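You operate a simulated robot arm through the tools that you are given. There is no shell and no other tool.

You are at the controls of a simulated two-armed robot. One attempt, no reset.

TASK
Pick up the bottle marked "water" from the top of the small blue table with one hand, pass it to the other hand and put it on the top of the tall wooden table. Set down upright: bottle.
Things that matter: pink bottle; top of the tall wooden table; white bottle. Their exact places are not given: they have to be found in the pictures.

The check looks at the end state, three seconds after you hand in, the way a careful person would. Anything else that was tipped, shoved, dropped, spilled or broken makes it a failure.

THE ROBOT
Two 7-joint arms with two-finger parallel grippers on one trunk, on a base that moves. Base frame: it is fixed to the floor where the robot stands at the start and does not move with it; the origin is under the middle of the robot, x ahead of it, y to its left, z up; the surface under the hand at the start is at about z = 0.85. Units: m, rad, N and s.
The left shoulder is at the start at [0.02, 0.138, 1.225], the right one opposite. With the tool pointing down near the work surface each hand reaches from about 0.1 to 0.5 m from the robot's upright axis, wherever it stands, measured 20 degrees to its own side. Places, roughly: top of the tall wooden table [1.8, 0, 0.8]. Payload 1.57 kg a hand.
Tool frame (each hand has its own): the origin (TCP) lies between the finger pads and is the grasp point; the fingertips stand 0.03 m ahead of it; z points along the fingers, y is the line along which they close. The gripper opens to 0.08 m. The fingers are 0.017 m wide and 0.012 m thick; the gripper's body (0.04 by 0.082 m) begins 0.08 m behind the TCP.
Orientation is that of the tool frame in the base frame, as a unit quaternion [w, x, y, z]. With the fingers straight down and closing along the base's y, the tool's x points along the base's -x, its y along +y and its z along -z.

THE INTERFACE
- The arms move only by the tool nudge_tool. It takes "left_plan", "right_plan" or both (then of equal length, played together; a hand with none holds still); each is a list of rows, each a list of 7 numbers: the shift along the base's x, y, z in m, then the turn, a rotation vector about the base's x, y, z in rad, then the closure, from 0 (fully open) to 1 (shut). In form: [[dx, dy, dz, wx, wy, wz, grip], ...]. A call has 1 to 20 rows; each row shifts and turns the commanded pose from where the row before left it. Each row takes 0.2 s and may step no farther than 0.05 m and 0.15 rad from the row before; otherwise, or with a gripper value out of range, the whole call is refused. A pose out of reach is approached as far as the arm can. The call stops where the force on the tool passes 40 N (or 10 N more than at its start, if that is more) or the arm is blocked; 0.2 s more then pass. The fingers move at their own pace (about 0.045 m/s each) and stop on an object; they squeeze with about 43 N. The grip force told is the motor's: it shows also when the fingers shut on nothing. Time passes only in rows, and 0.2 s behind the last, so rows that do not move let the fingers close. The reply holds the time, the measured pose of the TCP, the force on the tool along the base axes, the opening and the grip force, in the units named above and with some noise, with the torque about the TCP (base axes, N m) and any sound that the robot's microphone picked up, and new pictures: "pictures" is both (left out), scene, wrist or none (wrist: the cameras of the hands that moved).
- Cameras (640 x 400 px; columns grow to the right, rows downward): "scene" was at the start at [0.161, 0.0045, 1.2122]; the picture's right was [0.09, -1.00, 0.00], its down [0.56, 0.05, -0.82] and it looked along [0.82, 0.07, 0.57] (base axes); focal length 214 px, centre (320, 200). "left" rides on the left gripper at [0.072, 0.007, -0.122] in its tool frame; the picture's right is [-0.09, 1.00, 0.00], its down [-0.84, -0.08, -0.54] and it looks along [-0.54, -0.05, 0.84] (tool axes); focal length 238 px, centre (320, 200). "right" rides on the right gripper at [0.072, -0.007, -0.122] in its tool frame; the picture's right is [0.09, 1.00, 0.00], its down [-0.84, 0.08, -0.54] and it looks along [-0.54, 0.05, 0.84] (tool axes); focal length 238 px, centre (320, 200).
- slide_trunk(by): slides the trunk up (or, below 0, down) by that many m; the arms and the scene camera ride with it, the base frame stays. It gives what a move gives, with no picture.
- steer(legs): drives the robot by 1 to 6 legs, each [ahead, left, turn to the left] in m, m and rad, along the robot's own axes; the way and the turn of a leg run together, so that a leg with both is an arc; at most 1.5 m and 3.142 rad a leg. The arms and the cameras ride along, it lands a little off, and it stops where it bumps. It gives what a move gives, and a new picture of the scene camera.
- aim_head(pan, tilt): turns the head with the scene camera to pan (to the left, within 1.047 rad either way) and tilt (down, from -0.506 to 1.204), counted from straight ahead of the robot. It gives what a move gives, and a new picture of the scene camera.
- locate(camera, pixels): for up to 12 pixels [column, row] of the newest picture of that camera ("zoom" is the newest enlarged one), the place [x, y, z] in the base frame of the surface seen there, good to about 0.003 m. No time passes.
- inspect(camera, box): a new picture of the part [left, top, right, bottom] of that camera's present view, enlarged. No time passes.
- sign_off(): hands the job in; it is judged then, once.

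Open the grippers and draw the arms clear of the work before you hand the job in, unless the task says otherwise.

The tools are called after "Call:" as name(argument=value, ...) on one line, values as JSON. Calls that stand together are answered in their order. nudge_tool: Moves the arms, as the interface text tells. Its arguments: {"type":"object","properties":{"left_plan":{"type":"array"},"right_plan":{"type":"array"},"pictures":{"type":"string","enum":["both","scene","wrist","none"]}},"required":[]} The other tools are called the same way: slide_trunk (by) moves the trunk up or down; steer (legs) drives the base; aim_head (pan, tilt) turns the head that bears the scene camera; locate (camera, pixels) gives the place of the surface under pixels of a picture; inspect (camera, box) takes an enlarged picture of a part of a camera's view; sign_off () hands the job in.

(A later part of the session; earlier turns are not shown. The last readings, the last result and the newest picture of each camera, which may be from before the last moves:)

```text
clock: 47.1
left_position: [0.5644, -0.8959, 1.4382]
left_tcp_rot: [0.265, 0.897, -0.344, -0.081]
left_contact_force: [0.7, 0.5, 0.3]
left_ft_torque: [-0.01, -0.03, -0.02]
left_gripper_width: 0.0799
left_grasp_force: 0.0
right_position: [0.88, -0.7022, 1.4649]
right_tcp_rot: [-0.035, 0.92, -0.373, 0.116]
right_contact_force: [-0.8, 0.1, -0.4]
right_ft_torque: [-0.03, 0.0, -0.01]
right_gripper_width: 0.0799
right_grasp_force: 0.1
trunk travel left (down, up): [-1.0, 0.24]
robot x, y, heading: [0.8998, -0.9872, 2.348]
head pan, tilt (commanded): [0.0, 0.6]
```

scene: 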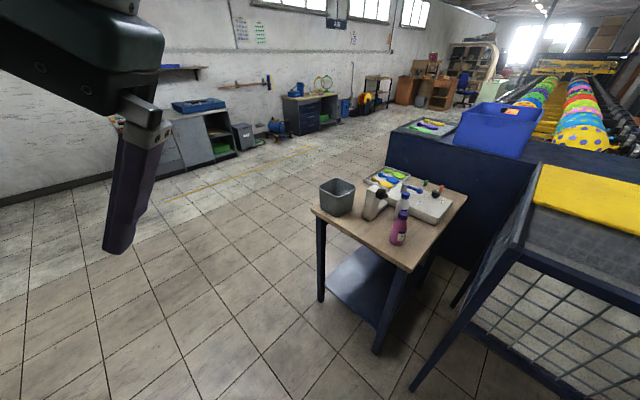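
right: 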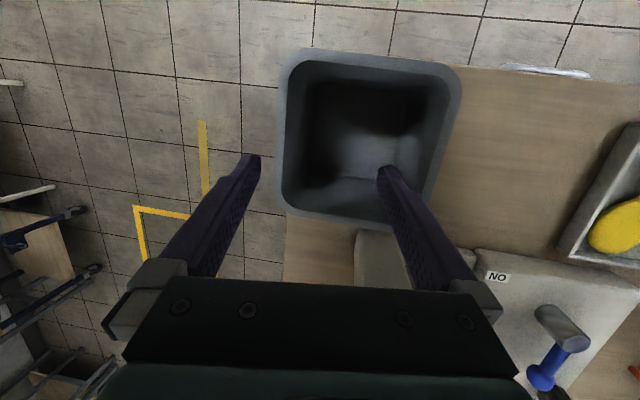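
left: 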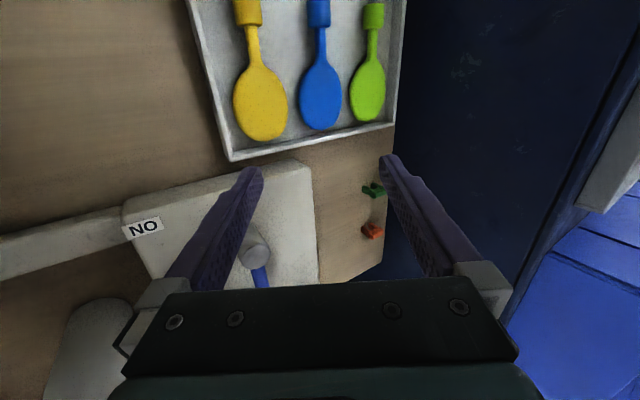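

The drive was refused since a leg just exceeded 1.5 m. I'll use a slightly shorter leg, and zoom in on the bottles from this unobstructed view at [402,210] first.

Call:
inspect(camera="scene", box=[375, 180, 435, 250])

Call:
steer(legs=[[0, 0, -2.35], [-1.45, 0.0, 0]])

```text
5.71 times, centred on (405, 215) of scene
```

zoom: 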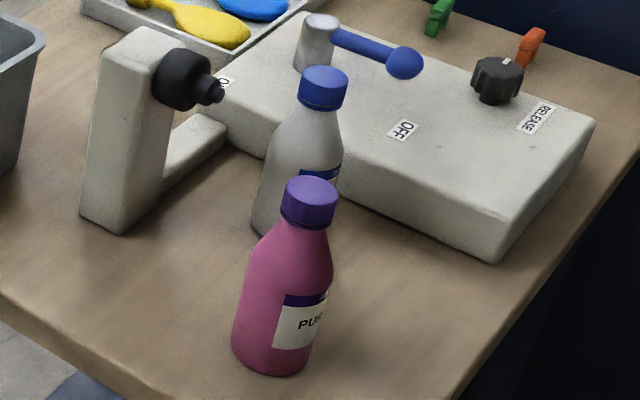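

```text
clock: 59.8
left_position: [-0.2287, -0.8082, 1.438]
left_tcp_rot: [-0.027, -0.028, 0.961, 0.276]
left_contact_force: [-0.1, 0.0, 0.3]
left_ft_torque: [0.03, -0.03, -0.01]
left_gripper_width: 0.0801
left_grasp_force: 0.0
right_position: [-0.3141, -1.1692, 1.4643]
right_tcp_rot: [-0.093, -0.009, 0.993, -0.076]
right_contact_force: [0.1, 0.9, 0.5]
right_ft_torque: [0.0, -0.03, -0.01]
right_gripper_width: 0.0798
right_grasp_force: 0.2
trunk travel left (down, up): [-1.0, 0.24]
robot x, y, heading: [-0.5316, -0.9832, 0.001]
head pan, tilt (commanded): [0.0, 0.6]
```

scene: 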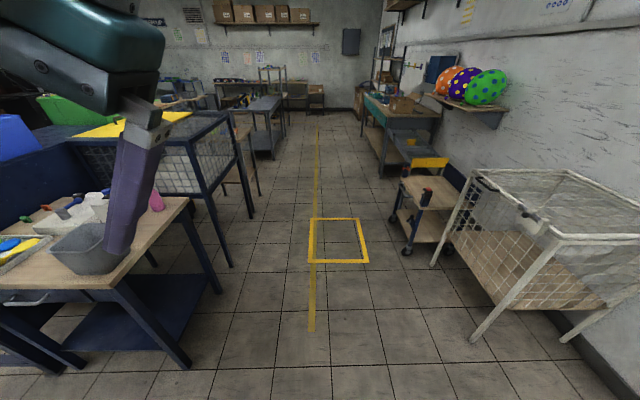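

I'm at (-0.53, -0.98) with heading 0, in open floor. I'll turn the left hand to point straight down (it is tilted about 0.56 rad), well above everything here.

Call:
nudge_tool(left_plan=[[0, 0, 0, -0.14, 0, 0, 0], [0, 0, 0, -0.14, 0, 0, 0], [0, 0, 0, -0.14, 0, 0, 0], [0, 0, 0, -0.138, 0, 0, 0], [0, 0, 0, 0, -0.067, -0.039, 0], [0, 0, 0, 0, 0, 0, 0]], pictures="scene")

```text
clock: 61.2
left_position: [-0.2287, -0.8087, 1.4366]
left_tcp_rot: [0.001, 0.002, 1.0, 0.0]
left_contact_force: [-0.3, 0.9, 0.5]
left_ft_torque: [0.01, 0.0, -0.01]
left_gripper_width: 0.0798
left_grasp_force: 0.1
right_position: [-0.3133, -1.1687, 1.4652]
right_tcp_rot: [-0.095, -0.009, 0.992, -0.077]
right_contact_force: [0.2, -0.2, 0.3]
right_ft_torque: [-0.01, -0.02, 0.0]
right_gripper_width: 0.0801
right_grasp_force: 0.0
trunk travel left (down, up): [-1.0, 0.24]
robot x, y, heading: [-0.5333, -0.9853, -0.004]
head pan, tilt (commanded): [0.0, 0.6]
```

scene: 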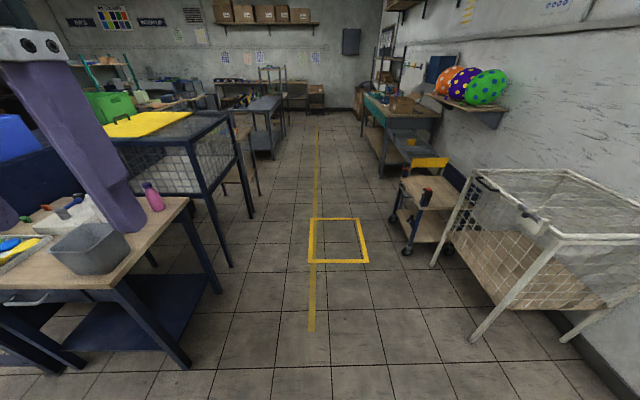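

The left hand now points straight down. While in open space I'll rehearse the receiving pose: straighten the right hand and yaw it by -90° so that it can later tilt to point left with its camera on top.

Call:
nudge_tool(right_plan=[[0.04, -0.03, 0, 0.08, -0.1, 0, 0], [0.04, -0.03, 0, 0.077, -0.084, -0.03, 0], [0.02, 0, 0, 0, 0, -0.143, 0], [0, 0, 0, 0, 0, -0.143, 0], [0, 0, 0, 0, 0, -0.143, 0], [0, 0, 0, 0, 0, -0.143, 0], [0, 0, 0, 0, 0, -0.143, 0], [0, 0, 0, 0, 0, -0.143, 0], [0, 0, 0, 0, 0, -0.143, 0], [0, 0, 0, 0, 0, -0.143, 0], [0, 0, 0, 0, 0, -0.143, 0], [0, 0, 0, 0, 0, -0.143, 0], [0, 0, 0, 0, 0, -0.141, 0], [0, 0, 0, 0, 0, 0, 0]], pictures="scene")

```text
clock: 64.2
left_position: [-0.2289, -0.8082, 1.4375]
left_tcp_rot: [0.0, 0.001, 1.0, 0.001]
left_contact_force: [-0.2, -0.6, 1.0]
left_ft_torque: [-0.03, -0.01, -0.02]
left_gripper_width: 0.0802
left_grasp_force: 0.0
right_position: [-0.2145, -1.2291, 1.4647]
right_tcp_rot: [0.0, 0.712, 0.703, 0.002]
right_contact_force: [-0.2, 0.8, -0.6]
right_ft_torque: [0.0, 0.01, -0.01]
right_gripper_width: 0.0798
right_grasp_force: 0.0
trunk travel left (down, up): [-1.0, 0.24]
robot x, y, heading: [-0.5309, -0.9813, -0.0]
head pan, tilt (commanded): [0.0, 0.6]
```

scene: 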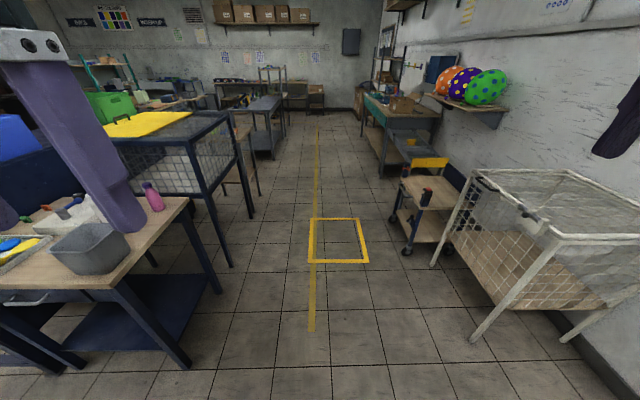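

The yaw succeeded (tool x along +y, closing along x). Now I tilt the right hand about x by 90° so that it points to the left.

Call:
nudge_tool(right_plan=[[0, 0, 0, 0.143, 0, 0, 0], [0, 0, 0, 0.143, 0, 0, 0], [0, 0, 0, 0.143, 0, 0, 0], [0, 0, 0, 0.143, 0, 0, 0], [0, 0, 0, 0.143, 0, 0, 0], [0, 0, 0, 0.143, 0, 0, 0], [0, 0, 0, 0.143, 0, 0, 0], [0, 0, 0, 0.143, 0, 0, 0], [0, 0, 0, 0.143, 0, 0, 0], [0, 0, 0, 0.143, 0, 0, 0], [0, 0, 0, 0.141, 0, 0, 0], [0, 0, 0, 0, 0, 0, 0]], pictures="both")

```text
clock: 66.8
left_position: [-0.2284, -0.8084, 1.4372]
left_tcp_rot: [0.001, 0.001, 1.0, 0.001]
left_contact_force: [-0.4, 0.3, -0.4]
left_ft_torque: [0.01, -0.01, -0.04]
left_gripper_width: 0.0798
left_grasp_force: 0.1
right_position: [-0.2136, -1.2279, 1.4643]
right_tcp_rot: [0.503, -0.502, -0.495, -0.5]
right_contact_force: [1.0, -0.4, -0.8]
right_ft_torque: [-0.02, -0.01, 0.0]
right_gripper_width: 0.0799
right_grasp_force: 0.0
trunk travel left (down, up): [-1.0, 0.24]
robot x, y, heading: [-0.5279, -0.9825, -0.002]
head pan, tilt (commanded): [0.0, 0.6]
```

scene: 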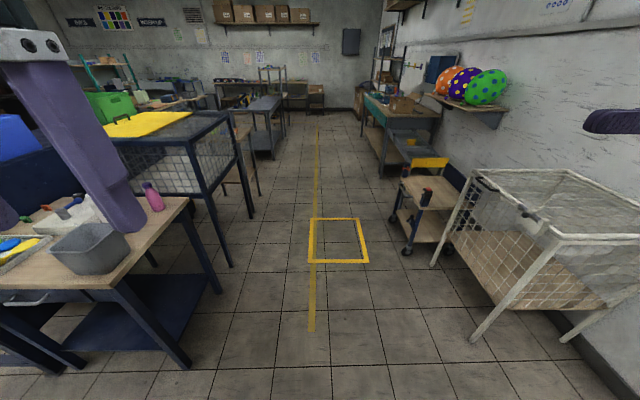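
right: 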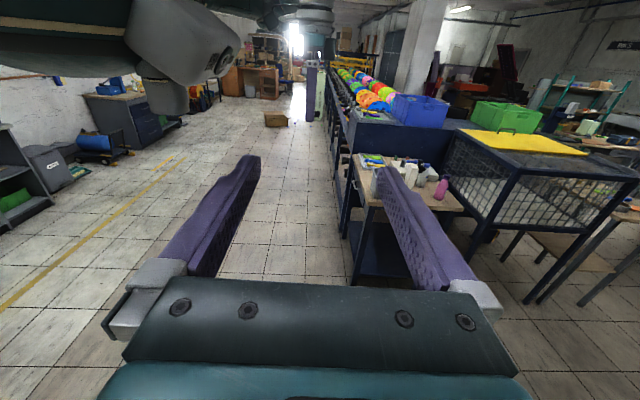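

Both poses are reachable. Next I'll rehearse the left hand's reach for the pick here in open space, at robot-relative (0.485, -0.023) with the height matching a trunk raised by 0.1 m.

Call:
nudge_tool(left_plan=[[0.026, -0.028, -0.02, 0, 0, 0, 0], [0.026, -0.028, -0.02, 0, 0, 0, 0], [0.026, -0.028, -0.02, 0, 0, 0, 0], [0.026, -0.028, -0.02, 0, 0, 0, 0], [0.026, -0.028, -0.02, 0, 0, 0, 0], [0.026, -0.028, -0.02, 0, 0, 0, 0], [0.026, -0.028, -0.02, 0, 0, 0, 0], [0, 0, 0, 0, 0, 0, 0]], pictures="both")

```text
clock: 68.6
left_position: [-0.096, -0.9636, 1.3197]
left_tcp_rot: [0.001, 0.001, 1.0, 0.001]
left_contact_force: [0.0, -0.3, 0.3]
left_ft_torque: [0.01, -0.03, 0.02]
left_gripper_width: 0.0798
left_grasp_force: 0.1
left hand out of reach, approached as far as the arm can: row 6, 7
right_position: [-0.2141, -1.227, 1.4643]
right_tcp_rot: [0.503, -0.502, -0.496, -0.499]
right_contact_force: [-0.2, 0.0, 0.3]
right_ft_torque: [0.0, -0.02, 0.01]
right_gripper_width: 0.0801
right_grasp_force: 0.1
trunk travel left (down, up): [-1.0, 0.24]
robot x, y, heading: [-0.5287, -0.9822, 0.002]
head pan, tilt (commanded): [0.0, 0.6]
```

scene: 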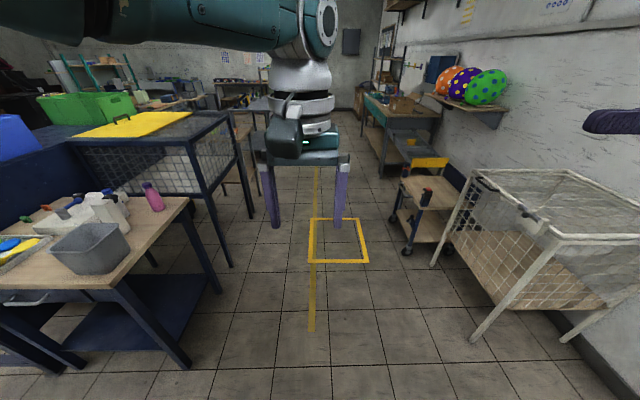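
left: 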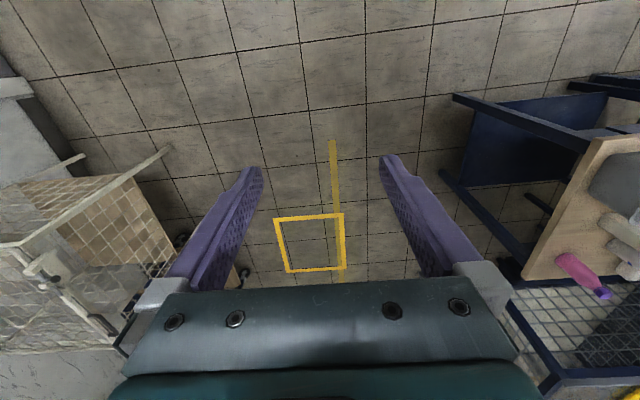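

The left arm tops out at about 0.43 m ahead, short of the 0.485 m needed from the original spot. I'll look straight down at my own base to judge how close to a table I can stand.

Call:
aim_head(pan=0.0, tilt=1.2)

```text
clock: 69.6
left_position: [-0.0948, -0.9641, 1.3217]
left_tcp_rot: [0.001, 0.001, 1.0, 0.0]
left_contact_force: [0.2, 0.6, -0.2]
left_ft_torque: [-0.02, -0.03, 0.02]
left_gripper_width: 0.08
left_grasp_force: 0.1
right_position: [-0.2129, -1.2278, 1.4636]
right_tcp_rot: [0.503, -0.503, -0.495, -0.499]
right_contact_force: [0.6, -0.3, 0.7]
right_ft_torque: [-0.01, 0.05, -0.02]
right_gripper_width: 0.0803
right_grasp_force: 0.0
trunk travel left (down, up): [-1.0, 0.24]
robot x, y, heading: [-0.5286, -0.984, -0.002]
head pan, tilt (commanded): [0.0, 1.201]
```

scene: 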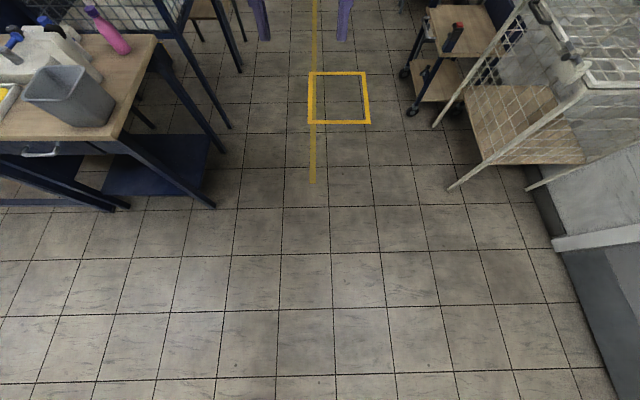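

No base shows even at the bottom of the picture. I'll locate the lowest pixels to see how far behind the camera the visible floor runs.

Call:
locate(camera="scene", pixels=[[320, 398], [320, 350], [320, 300], [100, 398], [540, 398], [150, 200], [213, 207], [117, 210], [100, 180], [125, 135], [150, 150], [320, 200]])

```text
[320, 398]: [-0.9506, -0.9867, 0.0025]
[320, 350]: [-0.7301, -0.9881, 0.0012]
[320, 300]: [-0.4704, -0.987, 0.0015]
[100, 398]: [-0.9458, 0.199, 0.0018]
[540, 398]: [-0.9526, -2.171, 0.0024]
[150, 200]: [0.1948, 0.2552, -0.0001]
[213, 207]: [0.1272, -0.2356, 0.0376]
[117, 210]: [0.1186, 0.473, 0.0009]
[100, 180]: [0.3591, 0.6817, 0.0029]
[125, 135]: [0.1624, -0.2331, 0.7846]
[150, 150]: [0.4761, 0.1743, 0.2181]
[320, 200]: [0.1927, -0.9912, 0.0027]
```

The floor is visible right under the robot's axis, so the base is nearly bodiless and I can stand nearer the table than at the start. I'll check where both elbows are before choosing the approach side.

Call:
aim_head(pan=0.8, tilt=0.1)

Call:
locate(camera="scene", pixels=[[320, 100], [320, 200], [400, 60], [450, 120], [500, 150], [200, 80], [250, 40], [380, 150], [560, 200], [100, 50], [200, 200], [600, 100]])

Call:
aim_head(pan=-0.9, tilt=0.3)

Call:
locate(camera="scene", pixels=[[320, 100], [320, 200], [400, 60], [450, 120], [500, 150], [200, 80], [250, 40], [380, 150], [560, 200], [300, 250], [400, 250], [600, 100]])

```text
clock: 70.9
left_position: [-0.0952, -0.9641, 1.3207]
left_tcp_rot: [0.001, 0.001, 1.0, 0.001]
left_contact_force: [-0.2, 0.6, -0.4]
left_ft_torque: [0.01, 0.01, 0.02]
left_gripper_width: 0.0801
left_grasp_force: 0.0
right_position: [-0.2137, -1.2278, 1.4637]
right_tcp_rot: [0.503, -0.503, -0.495, -0.499]
right_contact_force: [0.1, -0.5, -0.3]
right_ft_torque: [-0.05, 0.02, 0.0]
right_gripper_width: 0.08
right_grasp_force: 0.0
trunk travel left (down, up): [-1.0, 0.24]
robot x, y, heading: [-0.5327, -0.9865, -0.002]
head pan, tilt (commanded): [0.799, 0.099]
```

scene: 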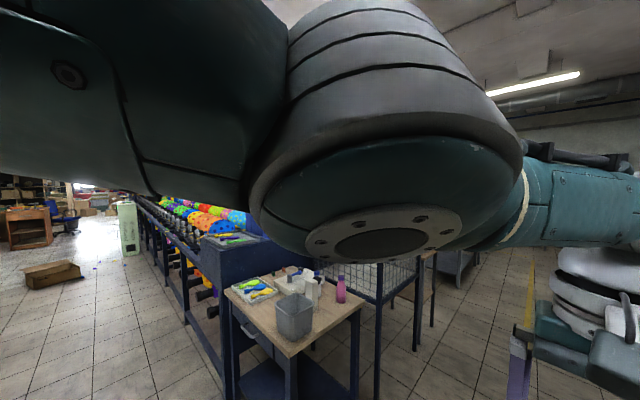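

```text
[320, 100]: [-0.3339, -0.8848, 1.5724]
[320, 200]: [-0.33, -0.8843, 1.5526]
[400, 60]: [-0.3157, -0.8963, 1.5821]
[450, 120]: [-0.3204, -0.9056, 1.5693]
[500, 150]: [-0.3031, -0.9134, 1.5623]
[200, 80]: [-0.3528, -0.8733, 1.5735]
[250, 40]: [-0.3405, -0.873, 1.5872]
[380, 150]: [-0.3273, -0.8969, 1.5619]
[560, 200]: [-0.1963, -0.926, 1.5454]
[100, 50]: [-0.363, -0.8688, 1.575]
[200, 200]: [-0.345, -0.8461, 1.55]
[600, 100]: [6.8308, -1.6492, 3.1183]
```

```text
clock: 72.7
left_position: [-0.0957, -0.9646, 1.3197]
left_tcp_rot: [0.001, 0.002, 1.0, 0.001]
left_contact_force: [0.0, -0.2, 0.2]
left_ft_torque: [0.01, 0.0, 0.02]
left_gripper_width: 0.0796
left_grasp_force: 0.0
right_position: [-0.2133, -1.2288, 1.465]
right_tcp_rot: [-0.502, 0.503, 0.495, 0.5]
right_contact_force: [-0.4, -0.4, 0.3]
right_ft_torque: [-0.05, -0.01, 0.0]
right_gripper_width: 0.0801
right_grasp_force: 0.2
trunk travel left (down, up): [-1.0, 0.24]
robot x, y, heading: [-0.5291, -0.9811, -0.004]
head pan, tilt (commanded): [-0.901, 0.3]
```

scene: 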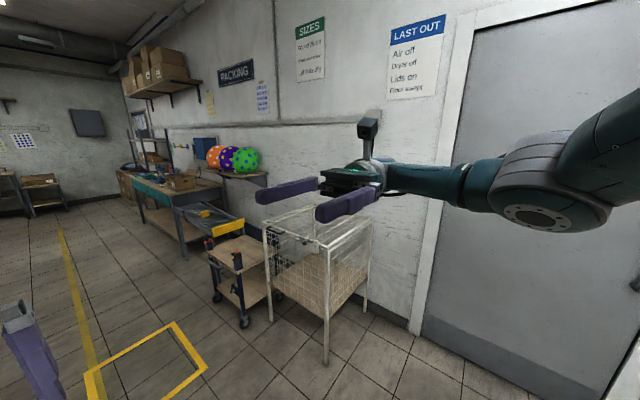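

```text
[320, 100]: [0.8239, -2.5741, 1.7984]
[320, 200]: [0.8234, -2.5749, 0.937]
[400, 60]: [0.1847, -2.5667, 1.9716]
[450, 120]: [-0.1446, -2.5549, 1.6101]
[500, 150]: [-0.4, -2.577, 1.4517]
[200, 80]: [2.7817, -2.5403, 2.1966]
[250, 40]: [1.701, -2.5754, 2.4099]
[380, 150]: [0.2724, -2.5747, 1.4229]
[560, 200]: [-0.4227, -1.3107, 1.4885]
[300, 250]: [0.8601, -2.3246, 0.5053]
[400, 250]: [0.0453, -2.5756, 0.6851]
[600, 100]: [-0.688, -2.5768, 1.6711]
```

The left elbow is well clear at z > 1.5, and tilting the fingers about 20–25° forward should give the missing reach while standing at the original spot. I'll rehearse that tilt and reach here.

Call:
nudge_tool(left_plan=[[0, 0, 0, 0, -0.14, 0, 0], [0, 0, 0, 0, -0.14, 0, 0], [0, 0, 0, 0, -0.14, 0, 0], [0.016, -0.014, -0.007, 0, 0, 0, 0], [0.016, -0.014, -0.007, 0, 0, 0, 0], [0.016, -0.014, -0.007, 0, 0, 0, 0], [0, 0, 0, 0, 0, 0, 0]], pictures="wrist")

```text
clock: 74.3
left_position: [-0.0477, -1.0083, 1.2998]
left_tcp_rot: [0.21, 0.002, 0.978, 0.0]
left_contact_force: [-0.1, 0.2, 0.1]
left_ft_torque: [0.02, -0.04, -0.01]
left_gripper_width: 0.0799
left_grasp_force: 0.0
right_position: [-0.2131, -1.2275, 1.4652]
right_tcp_rot: [0.504, -0.502, -0.496, -0.498]
right_contact_force: [-0.1, 0.0, -0.4]
right_ft_torque: [0.02, 0.02, -0.01]
right_gripper_width: 0.0799
right_grasp_force: 0.1
trunk travel left (down, up): [-1.0, 0.24]
robot x, y, heading: [-0.5302, -0.9825, -0.003]
head pan, tilt (commanded): [-0.901, 0.3]
```

left: 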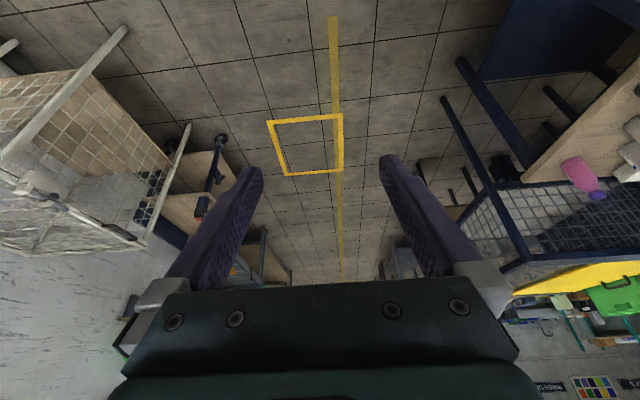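

Tilted 24° forward the left hand reaches robot-relative (0.4825, -0.026) easily. I'll drive back to the small table, stopping slightly short, with the hands at z ≥ 1.3 above everything on it.

Call:
aim_head(pan=0.0, tilt=0.7)

Call:
steer(legs=[[0, 0.98, 0], [0.43, 0, 0]])

```text
clock: 75.5
left_position: [-0.0436, -0.9998, 1.2982]
left_tcp_rot: [0.21, -0.004, 0.978, 0.005]
left_contact_force: [-0.6, -0.2, 0.3]
left_ft_torque: [-0.01, 0.03, 0.04]
left_gripper_width: 0.0798
left_grasp_force: 0.0
right_position: [-0.2145, -1.2275, 1.465]
right_tcp_rot: [0.503, -0.503, -0.495, -0.499]
right_contact_force: [0.2, -0.2, 0.5]
right_ft_torque: [0.0, -0.01, -0.02]
right_gripper_width: 0.0802
right_grasp_force: 0.1
trunk travel left (down, up): [-1.0, 0.24]
robot x, y, heading: [-0.5313, -0.9844, -0.001]
head pan, tilt (commanded): [0.0, 0.7]
```

scene: 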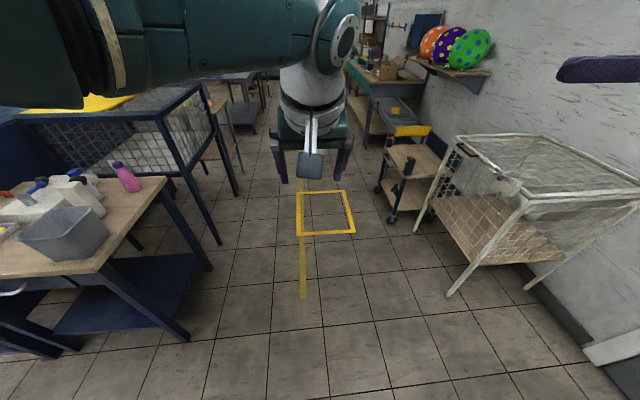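

```text
clock: 82.8
left_position: [0.3838, -0.0239, 1.2992]
left_tcp_rot: [0.209, -0.001, 0.978, 0.002]
left_contact_force: [-0.1, -0.5, 0.3]
left_ft_torque: [0.0, -0.01, -0.01]
left_gripper_width: 0.08
left_grasp_force: 0.1
right_position: [0.2171, -0.2468, 1.4643]
right_tcp_rot: [0.503, -0.503, -0.495, -0.499]
right_contact_force: [-0.3, 0.1, 0.8]
right_ft_torque: [0.04, 0.0, 0.01]
right_gripper_width: 0.0798
right_grasp_force: 0.0
trunk travel left (down, up): [-1.0, 0.24]
robot x, y, heading: [-0.1024, -0.0034, 0.001]
head pan, tilt (commanded): [0.0, 0.7]
```

scene: 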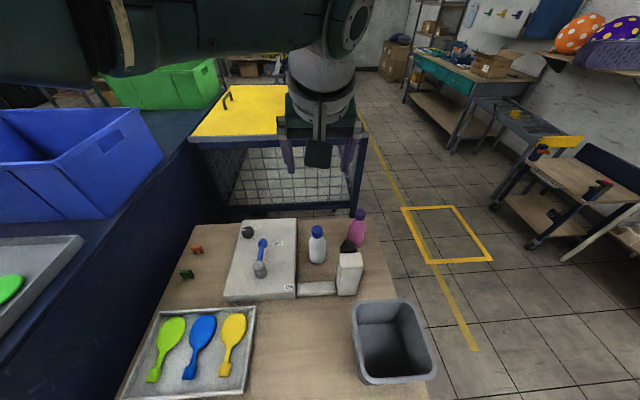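

I'm at (-0.10, 0) with the whole small table in view: white bottle at [318,245], pink at [357,228]. I'll move the last 0.11 m ahead.

Call:
steer(legs=[[0.11, 0.003, 0]])

Call:
inspect(camera="left", box=[0, 0, 640, 400])

```text
clock: 84.0
left_position: [0.4947, -0.0189, 1.2982]
left_tcp_rot: [0.209, -0.002, 0.978, 0.004]
left_contact_force: [-0.2, 0.0, -0.3]
left_ft_torque: [0.01, 0.0, 0.01]
left_gripper_width: 0.08
left_grasp_force: 0.0
right_position: [0.3268, -0.245, 1.4645]
right_tcp_rot: [0.503, -0.503, -0.495, -0.499]
right_contact_force: [-0.3, 0.0, -0.5]
right_ft_torque: [0.02, -0.02, 0.01]
right_gripper_width: 0.0799
right_grasp_force: 0.1
trunk travel left (down, up): [-1.0, 0.24]
robot x, y, heading: [0.009, -0.0014, -0.001]
head pan, tilt (commanded): [0.0, 0.7]
```

scene: 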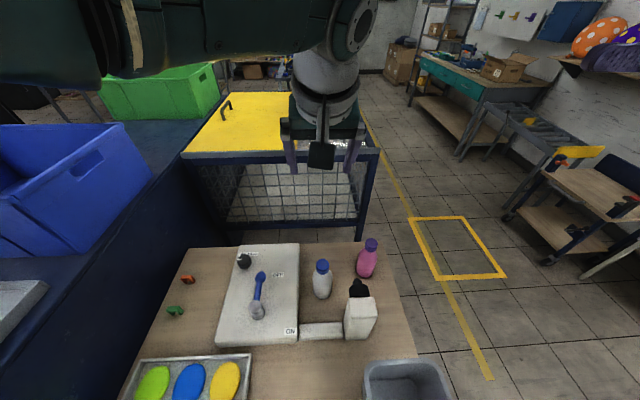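

```text
1.00 times, centred on (320, 200) of left (not enlarged: the box is as wide or as high as the picture)
```

zoom: 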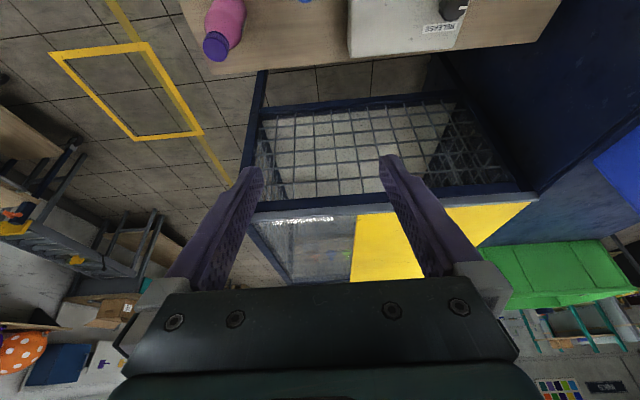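

The wrist camera looks past the bottle, but the scene camera sees it at [322,280]. I'll zoom in and locate the cap's outline precisely.

Call:
inspect(camera="scene", box=[270, 225, 400, 325])

```text
4.00 times, centred on (335, 275) of scene
```

zoom: 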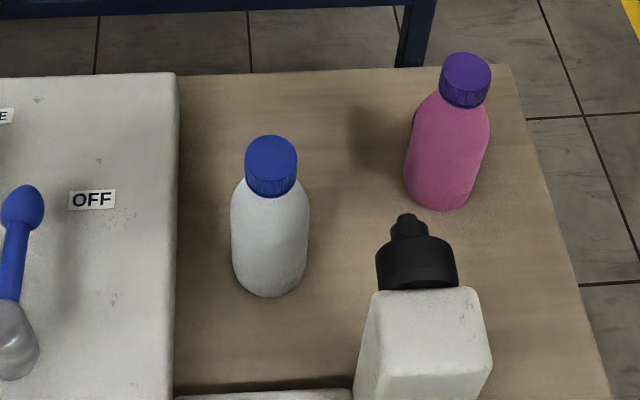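

The cap's top face spans zoom pixels about [246–297, 136–180]. I'll locate its edges and the body's edges.

Call:
locate(camera="zoom", pixels=[[271, 158], [250, 158], [292, 158], [271, 139], [271, 177], [271, 192], [236, 230], [305, 230], [271, 240], [271, 292], [467, 72], [408, 222]])

```text
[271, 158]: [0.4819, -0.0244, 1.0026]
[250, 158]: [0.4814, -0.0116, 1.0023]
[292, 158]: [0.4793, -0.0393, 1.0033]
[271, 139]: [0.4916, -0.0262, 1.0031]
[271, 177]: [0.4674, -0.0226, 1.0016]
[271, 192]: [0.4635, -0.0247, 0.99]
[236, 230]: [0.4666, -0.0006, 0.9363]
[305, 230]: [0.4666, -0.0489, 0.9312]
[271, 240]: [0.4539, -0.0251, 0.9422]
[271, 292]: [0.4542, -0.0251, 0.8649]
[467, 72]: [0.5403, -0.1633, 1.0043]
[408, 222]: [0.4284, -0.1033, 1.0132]
```

Cap: centre about (0.480, -0.025), top z 1.0025, radius 0.0165; body radius about 0.026, so it fits well between the fingers. I'll centre the left hand above it and raise both hands, before lowering the trunk.

Call:
nudge_tool(left_plan=[[-0.0037, -0.0015, 0.04, 0, 0, 0, 0], [-0.0037, -0.0015, 0.04, 0, 0, 0, 0], [-0.0037, -0.0015, 0.04, 0, 0, 0, 0], [-0.0037, -0.0015, 0.04, 0, 0, 0, 0], [0, 0, 0, 0, 0, 0, 0]], right_plan=[[-0.01, -0.01, 0.025, 0, 0, 0, 0], [-0.01, -0.01, 0.025, 0, 0, 0, 0], [-0.01, -0.01, 0.025, 0, 0, 0, 0], [-0.01, -0.01, 0.025, 0, 0, 0, 0], [0, 0, 0, 0, 0, 0, 0]], pictures="scene")

```text
clock: 85.2
left_position: [0.4797, -0.0254, 1.4588]
left_tcp_rot: [0.21, -0.003, 0.978, 0.003]
left_contact_force: [-0.4, -0.4, -0.1]
left_ft_torque: [0.01, -0.02, 0.0]
left_gripper_width: 0.0799
left_grasp_force: 0.0
right_position: [0.2856, -0.285, 1.5646]
right_tcp_rot: [-0.503, 0.503, 0.495, 0.499]
right_contact_force: [-0.2, 0.2, 0.1]
right_ft_torque: [0.01, -0.02, -0.01]
right_gripper_width: 0.0803
right_grasp_force: 0.1
trunk travel left (down, up): [-1.0, 0.24]
robot x, y, heading: [0.0093, 0.0009, 0.008]
head pan, tilt (commanded): [0.0, 0.7]
```

scene: 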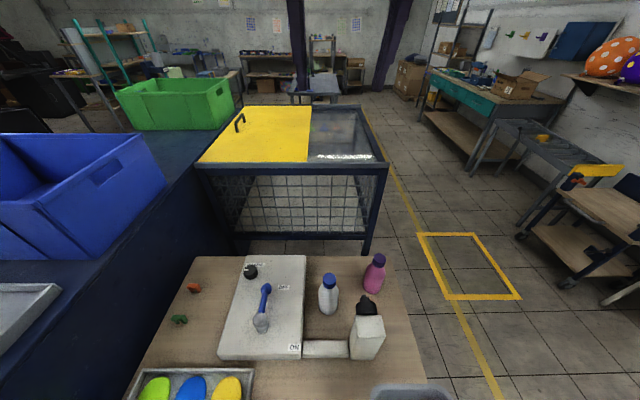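

Left hand is at (0.4797, -0.0254, 1.459). Lowering the trunk by 0.34 m will leave the fingertips about 0.09 m above the cap.

Call:
slide_trunk(by=-0.34)

Call:
aim_head(pan=0.0, tilt=0.6)

```text
clock: 88.5
left_position: [0.4795, -0.0259, 1.119]
left_tcp_rot: [0.209, -0.002, 0.978, 0.004]
left_contact_force: [0.7, 0.3, 0.6]
left_ft_torque: [0.01, 0.0, -0.02]
left_gripper_width: 0.08
left_grasp_force: 0.2
right_position: [0.2863, -0.284, 1.2237]
right_tcp_rot: [0.504, -0.503, -0.495, -0.498]
right_contact_force: [0.8, 0.2, 0.4]
right_ft_torque: [0.03, 0.01, -0.01]
right_gripper_width: 0.0801
right_grasp_force: 0.1
trunk travel left (down, up): [-0.66, 0.58]
robot x, y, heading: [0.0111, -0.0, 0.001]
head pan, tilt (commanded): [0.0, 0.7]
```

```text
clock: 89.2
left_position: [0.4792, -0.0252, 1.1198]
left_tcp_rot: [0.21, -0.002, 0.978, 0.003]
left_contact_force: [-0.9, 0.3, -0.7]
left_ft_torque: [-0.01, -0.01, 0.01]
left_gripper_width: 0.0801
left_grasp_force: 0.1
right_position: [0.2877, -0.2845, 1.2239]
right_tcp_rot: [-0.502, 0.503, 0.495, 0.5]
right_contact_force: [-0.2, -0.1, 0.4]
right_ft_torque: [0.0, 0.03, 0.01]
right_gripper_width: 0.0803
right_grasp_force: 0.1
trunk travel left (down, up): [-0.66, 0.58]
robot x, y, heading: [0.0091, -0.0005, 0.0]
head pan, tilt (commanded): [0.0, 0.6]
```

scene: 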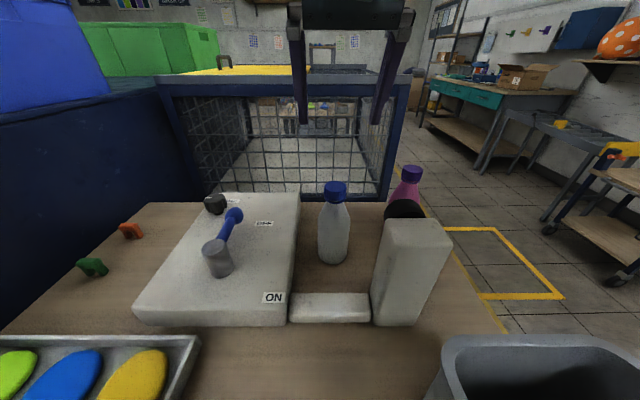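

The fingers straddle the bottle's line. I'll zoom in to see the bottle's profile and choose the grip height.

Call:
inspect(camera="scene", box=[285, 170, 385, 275])

Call:
locate(camera="scene", pixels=[[335, 184], [335, 195], [335, 200], [335, 205], [335, 210], [335, 215], [335, 220], [335, 230], [335, 250], [335, 260], [322, 235], [348, 235]])

```text
3.81 times, centred on (335, 222) of scene
```

zoom: 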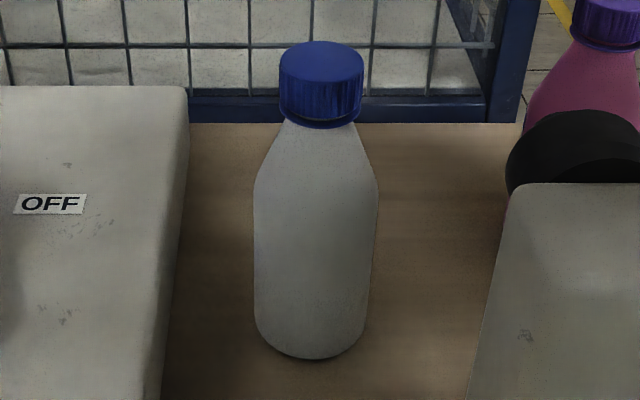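

```text
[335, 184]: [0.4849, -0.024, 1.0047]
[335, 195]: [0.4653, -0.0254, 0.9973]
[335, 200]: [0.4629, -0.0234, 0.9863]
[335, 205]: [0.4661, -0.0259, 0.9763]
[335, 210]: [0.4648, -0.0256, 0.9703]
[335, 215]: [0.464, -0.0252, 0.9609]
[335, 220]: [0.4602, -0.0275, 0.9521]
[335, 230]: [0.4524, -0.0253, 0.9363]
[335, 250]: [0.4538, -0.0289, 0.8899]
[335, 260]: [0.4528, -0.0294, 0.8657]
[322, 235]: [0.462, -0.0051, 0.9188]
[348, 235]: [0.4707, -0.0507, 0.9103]
```

The cylinder part of the body ends at z of about 0.938, so I'll grip with TCP at z 0.945 (fingertips about 0.918). First a partial descent with the gripper open.

Call:
nudge_tool(left_plan=[[0.0, 0, -0.04, 0, 0, 0, 0], [0, 0, -0.04, 0, 0, 0, 0], [0, 0, -0.025, 0, 0, 0, 0], [0, 0, 0, 0, 0, 0, 0]], pictures="both")

```text
clock: 90.2
left_position: [0.4893, -0.008, 1.0157]
left_tcp_rot: [0.215, -0.015, 0.976, 0.014]
left_contact_force: [0.5, 1.0, -1.4]
left_ft_torque: [0.01, 0.0, -0.04]
left_gripper_width: 0.0798
left_grasp_force: 0.2
right_position: [0.2853, -0.284, 1.2238]
right_tcp_rot: [0.503, -0.502, -0.496, -0.499]
right_contact_force: [0.0, 0.1, -0.4]
right_ft_torque: [-0.01, 0.0, -0.02]
right_gripper_width: 0.0799
right_grasp_force: 0.1
trunk travel left (down, up): [-0.66, 0.58]
robot x, y, heading: [0.0104, 0.0005, -0.003]
head pan, tilt (commanded): [0.0, 0.6]
```

scene: 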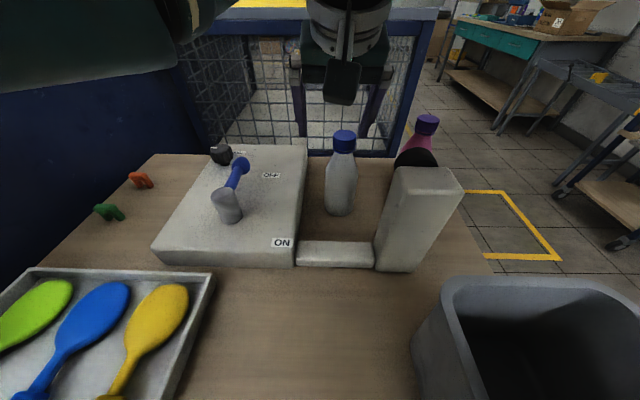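
left: 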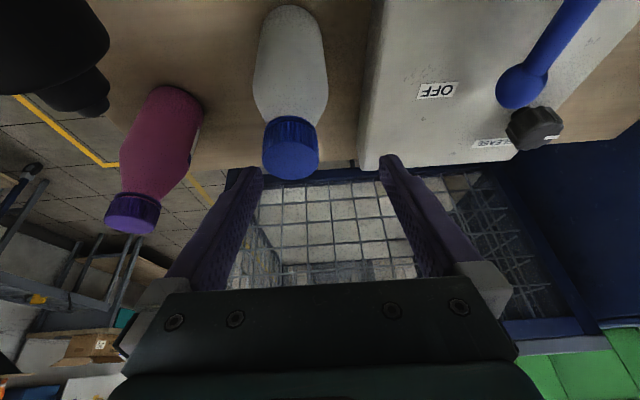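

The left hand drifted (to y = -0.008) and the scene picture shifted: the left elbow is pushing against the head because the arm reaches across the midline. I'll raise the hand back up, then turn the robot a little right so that the bottle lies on the left arm's own side.

Call:
nudge_tool(left_plan=[[0, 0, 0.035, 0, 0, 0, 0], [0, 0, 0.035, 0, 0, 0, 0], [0, 0, 0.035, 0, 0, 0, 0], [0, 0, 0, 0, 0, 0, 0]], pictures="scene")

```text
clock: 91.2
left_position: [0.481, -0.0242, 1.1189]
left_tcp_rot: [0.207, -0.002, 0.978, 0.004]
left_contact_force: [0.5, 0.5, -0.5]
left_ft_torque: [0.0, 0.01, 0.0]
left_gripper_width: 0.08
left_grasp_force: 0.1
right_position: [0.2855, -0.2839, 1.2244]
right_tcp_rot: [0.504, -0.502, -0.496, -0.498]
right_contact_force: [0.1, -0.9, 0.2]
right_ft_torque: [0.02, 0.0, 0.01]
right_gripper_width: 0.08
right_grasp_force: 0.2
trunk travel left (down, up): [-0.66, 0.58]
robot x, y, heading: [0.0099, 0.0001, -0.002]
head pan, tilt (commanded): [0.0, 0.6]
```

scene: 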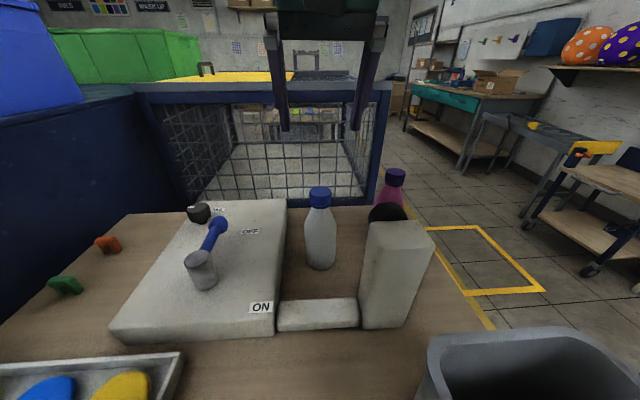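

Back at the clear height. I'll turn the robot 0.3 rad to the right in place; the hand sweeps at z of about 1.09, above the knob and the pink bottle (both below 1.03).

Call:
steer(legs=[[0, 0, -0.3]])

```text
clock: 92.5
left_position: [0.4535, -0.1608, 1.1194]
left_tcp_rot: [0.208, 0.141, 0.968, -0.027]
left_contact_force: [0.4, -0.1, 0.4]
left_ft_torque: [0.0, 0.0, -0.02]
left_gripper_width: 0.0799
left_grasp_force: 0.1
right_position: [0.1912, -0.3527, 1.2242]
right_tcp_rot: [-0.424, 0.571, 0.415, 0.568]
right_contact_force: [0.3, -0.8, 0.2]
right_ft_torque: [0.03, 0.03, 0.0]
right_gripper_width: 0.0799
right_grasp_force: 0.1
trunk travel left (down, up): [-0.66, 0.58]
robot x, y, heading: [0.008, -0.0003, -0.295]
head pan, tilt (commanded): [0.0, 0.6]
```

scene: 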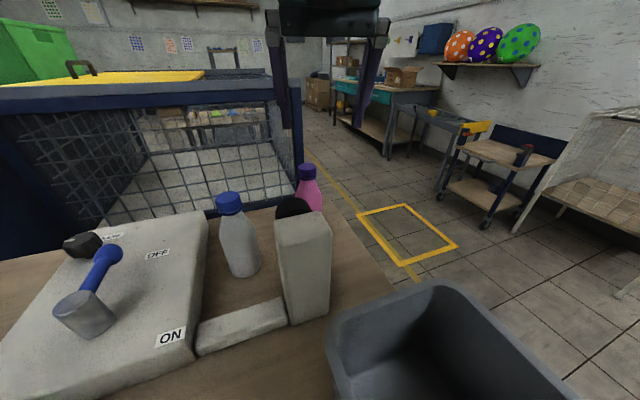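

I'll now move the left hand over the bottle again at the same height, from (0.4535, -0.161) to (0.480, -0.026).

Call:
nudge_tool(left_plan=[[0.0066, 0.0338, 0.005, 0, 0, 0, 0], [0.0066, 0.0338, 0, 0, 0, 0, 0], [0.0066, 0.0338, 0, 0, 0, 0, 0], [0.0066, 0.0338, -0.005, 0, 0, 0, 0], [0, 0, 0, 0, 0, 0, 0]], pictures="both")

```text
clock: 93.8
left_position: [0.4808, -0.0256, 1.1186]
left_tcp_rot: [0.208, 0.14, 0.968, -0.027]
left_contact_force: [1.0, -0.3, 0.2]
left_ft_torque: [-0.02, 0.04, 0.04]
left_gripper_width: 0.0801
left_grasp_force: 0.0
right_position: [0.1913, -0.3529, 1.2238]
right_tcp_rot: [-0.424, 0.57, 0.415, 0.568]
right_contact_force: [0.6, 0.1, -0.6]
right_ft_torque: [0.03, -0.01, -0.02]
right_gripper_width: 0.0802
right_grasp_force: 0.0
trunk travel left (down, up): [-0.66, 0.58]
robot x, y, heading: [0.0096, 0.0007, -0.301]
head pan, tilt (commanded): [0.0, 0.6]
```

scene: 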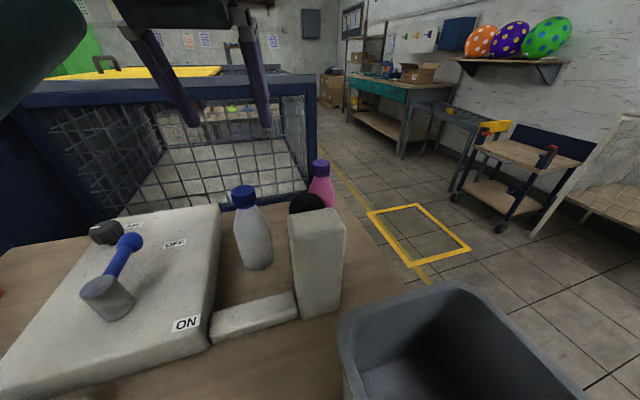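
left: 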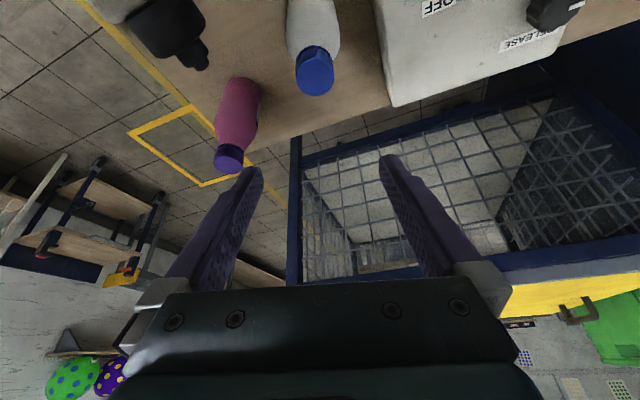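

The scene view has panned slightly by itself, so the elbow still brushes the head. I'll turn another 0.3 rad right so the bottle sits clearly on the left arm's side (robot-relative about (0.40, 0.24)).

Call:
steer(legs=[[0, 0, -0.3]])

```text
clock: 95.1
left_position: [0.4524, -0.1626, 1.1185]
left_tcp_rot: [0.201, 0.283, 0.936, -0.058]
left_contact_force: [-1.1, 0.7, 0.8]
left_ft_torque: [0.01, -0.01, 0.01]
left_gripper_width: 0.0798
left_grasp_force: 0.2
right_position: [0.0796, -0.3904, 1.2237]
right_tcp_rot: [-0.336, 0.625, 0.327, 0.624]
right_contact_force: [1.0, -0.5, -0.5]
right_ft_torque: [0.01, -0.02, -0.01]
right_gripper_width: 0.0804
right_grasp_force: 0.1
trunk travel left (down, up): [-0.66, 0.58]
robot x, y, heading: [0.0113, 0.0018, -0.593]
head pan, tilt (commanded): [0.0, 0.6]
```

scene: 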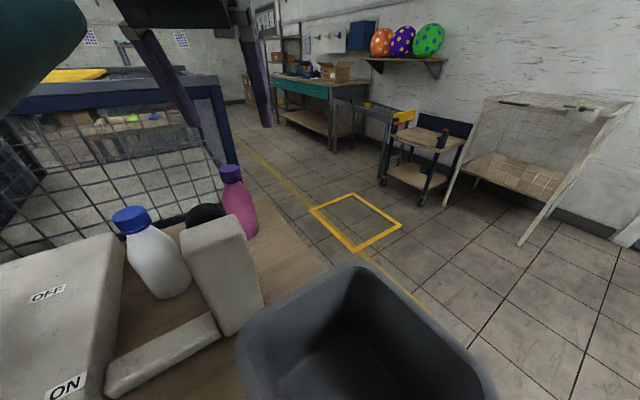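

I'll bring the left hand over the bottle again, yawing it 0.3 rad back so that its fingers keep clear of the knob.

Call:
nudge_tool(left_plan=[[0.007, 0.0342, 0.0, 0, 0, 0.075, 0], [0.007, 0.0342, 0, 0, 0, 0.075, 0], [0.007, 0.0342, 0, 0, 0, 0.075, 0], [0.007, 0.0342, 0, 0, 0, 0.075, 0], [0, 0, 0, 0, 0, 0, 0]], pictures="both")

```text
clock: 96.3
left_position: [0.4875, -0.0259, 1.1154]
left_tcp_rot: [0.209, 0.138, 0.968, -0.024]
left_contact_force: [-0.4, 0.7, 0.2]
left_ft_torque: [-0.04, 0.01, 0.0]
left_gripper_width: 0.08
left_grasp_force: 0.1
left hand out of reach, approached as far as the arm can: row 2
right_position: [0.0802, -0.389, 1.2244]
right_tcp_rot: [-0.336, 0.625, 0.328, 0.624]
right_contact_force: [0.0, 0.5, 0.5]
right_ft_torque: [-0.02, 0.01, 0.0]
right_gripper_width: 0.0798
right_grasp_force: 0.1
trunk travel left (down, up): [-0.66, 0.58]
robot x, y, heading: [0.0062, 0.0019, -0.595]
head pan, tilt (commanded): [0.0, 0.6]
```

scene: 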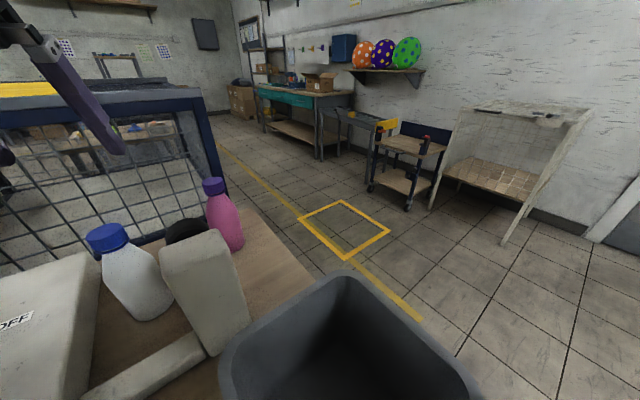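
left: 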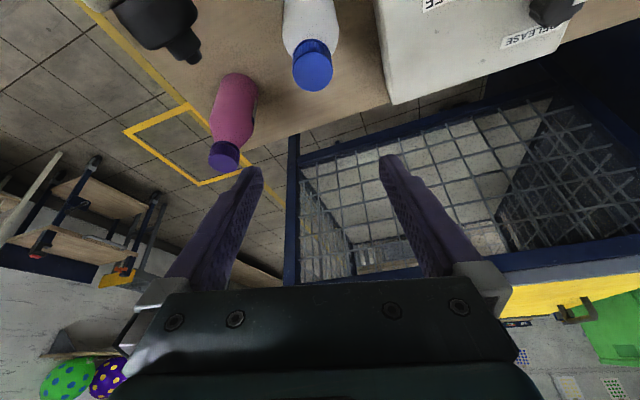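

The hand is at (0.4875, -0.026, 1.115), 7 mm ahead of where I wanted it. I'll aim the head at the bottle to check that it moves freely and to see the hand.

Call:
aim_head(pan=0.4, tilt=0.65)

```text
clock: 97.2
left_position: [0.4877, -0.0255, 1.1147]
left_tcp_rot: [0.209, 0.136, 0.968, -0.022]
left_contact_force: [-0.5, 0.0, 0.0]
left_ft_torque: [0.01, -0.01, -0.01]
left_gripper_width: 0.0799
left_grasp_force: 0.1
right_position: [0.0796, -0.3885, 1.2231]
right_tcp_rot: [-0.336, 0.625, 0.327, 0.624]
right_contact_force: [0.8, 0.4, 0.5]
right_ft_torque: [0.02, 0.02, -0.03]
right_gripper_width: 0.0801
right_grasp_force: 0.0
trunk travel left (down, up): [-0.66, 0.58]
robot x, y, heading: [0.0073, -0.003, -0.593]
head pan, tilt (commanded): [0.4, 0.649]
```

scene: 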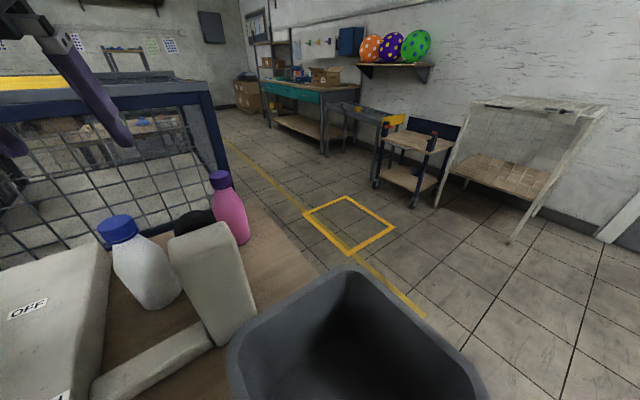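

The head didn't follow the pan command, so the left arm's elbow is lodged beside the head in this posture. I'll swap roles: the right arm, whose elbow sits outward, will pick, and the left will receive. First I raise everything with the trunk.

Call:
slide_trunk(by=0.25)

Call:
aim_head(pan=0.0, tilt=0.5)

```text
clock: 99.8
left_position: [0.488, -0.0245, 1.3653]
left_tcp_rot: [0.211, 0.136, 0.968, -0.022]
left_contact_force: [0.0, -0.8, 0.5]
left_ft_torque: [-0.01, 0.01, 0.0]
left_gripper_width: 0.08
left_grasp_force: 0.1
right_position: [0.079, -0.3899, 1.474]
right_tcp_rot: [-0.335, 0.626, 0.326, 0.624]
right_contact_force: [0.2, -0.5, 0.5]
right_ft_torque: [0.02, -0.01, -0.01]
right_gripper_width: 0.08
right_grasp_force: 0.1
trunk travel left (down, up): [-0.91, 0.33]
robot x, y, heading: [0.0113, 0.0024, -0.597]
head pan, tilt (commanded): [0.4, 0.649]
```

```text
clock: 100.6
left_position: [0.4893, -0.0255, 1.3665]
left_tcp_rot: [0.212, 0.136, 0.967, -0.025]
left_contact_force: [-0.6, 0.2, -0.7]
left_ft_torque: [0.0, 0.0, 0.03]
left_gripper_width: 0.0801
left_grasp_force: 0.0
right_position: [0.0805, -0.3888, 1.4732]
right_tcp_rot: [-0.335, 0.625, 0.327, 0.624]
right_contact_force: [0.8, 0.7, -0.7]
right_ft_torque: [-0.01, 0.02, -0.02]
right_gripper_width: 0.0801
right_grasp_force: 0.1
trunk travel left (down, up): [-0.91, 0.33]
robot x, y, heading: [0.0134, 0.0006, -0.589]
head pan, tilt (commanded): [0.0, 0.499]
```

scene: 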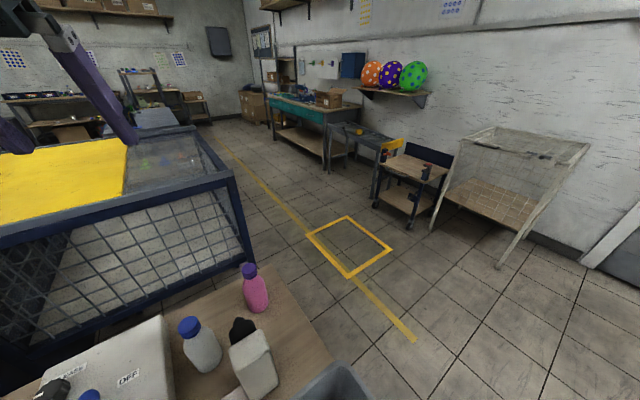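

I'll turn back to heading 0 and back off to open floor to reconfigure the arms.

Call:
steer(legs=[[0, 0, 0.59], [-0.6, 0, 0], [0, -0.4, 0]])

```text
clock: 107.8
left_position: [-0.1765, -0.153, 1.3658]
left_tcp_rot: [0.208, -0.154, 0.965, 0.039]
left_contact_force: [0.5, -0.3, -0.9]
left_ft_torque: [-0.02, 0.01, -0.03]
left_gripper_width: 0.0801
left_grasp_force: 0.1
right_position: [-0.3087, -0.684, 1.4738]
right_tcp_rot: [0.505, -0.501, -0.497, -0.497]
right_contact_force: [-0.4, 0.8, 0.4]
right_ft_torque: [-0.01, -0.01, 0.03]
right_gripper_width: 0.0801
right_grasp_force: 0.0
trunk travel left (down, up): [-0.91, 0.33]
robot x, y, heading: [-0.5843, -0.4006, 0.009]
head pan, tilt (commanded): [0.0, 0.499]
```

scene: 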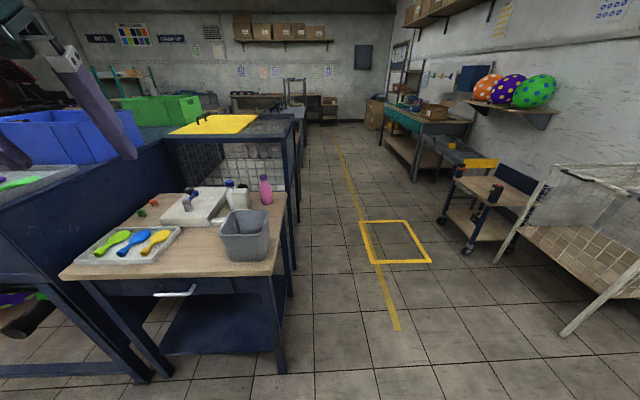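

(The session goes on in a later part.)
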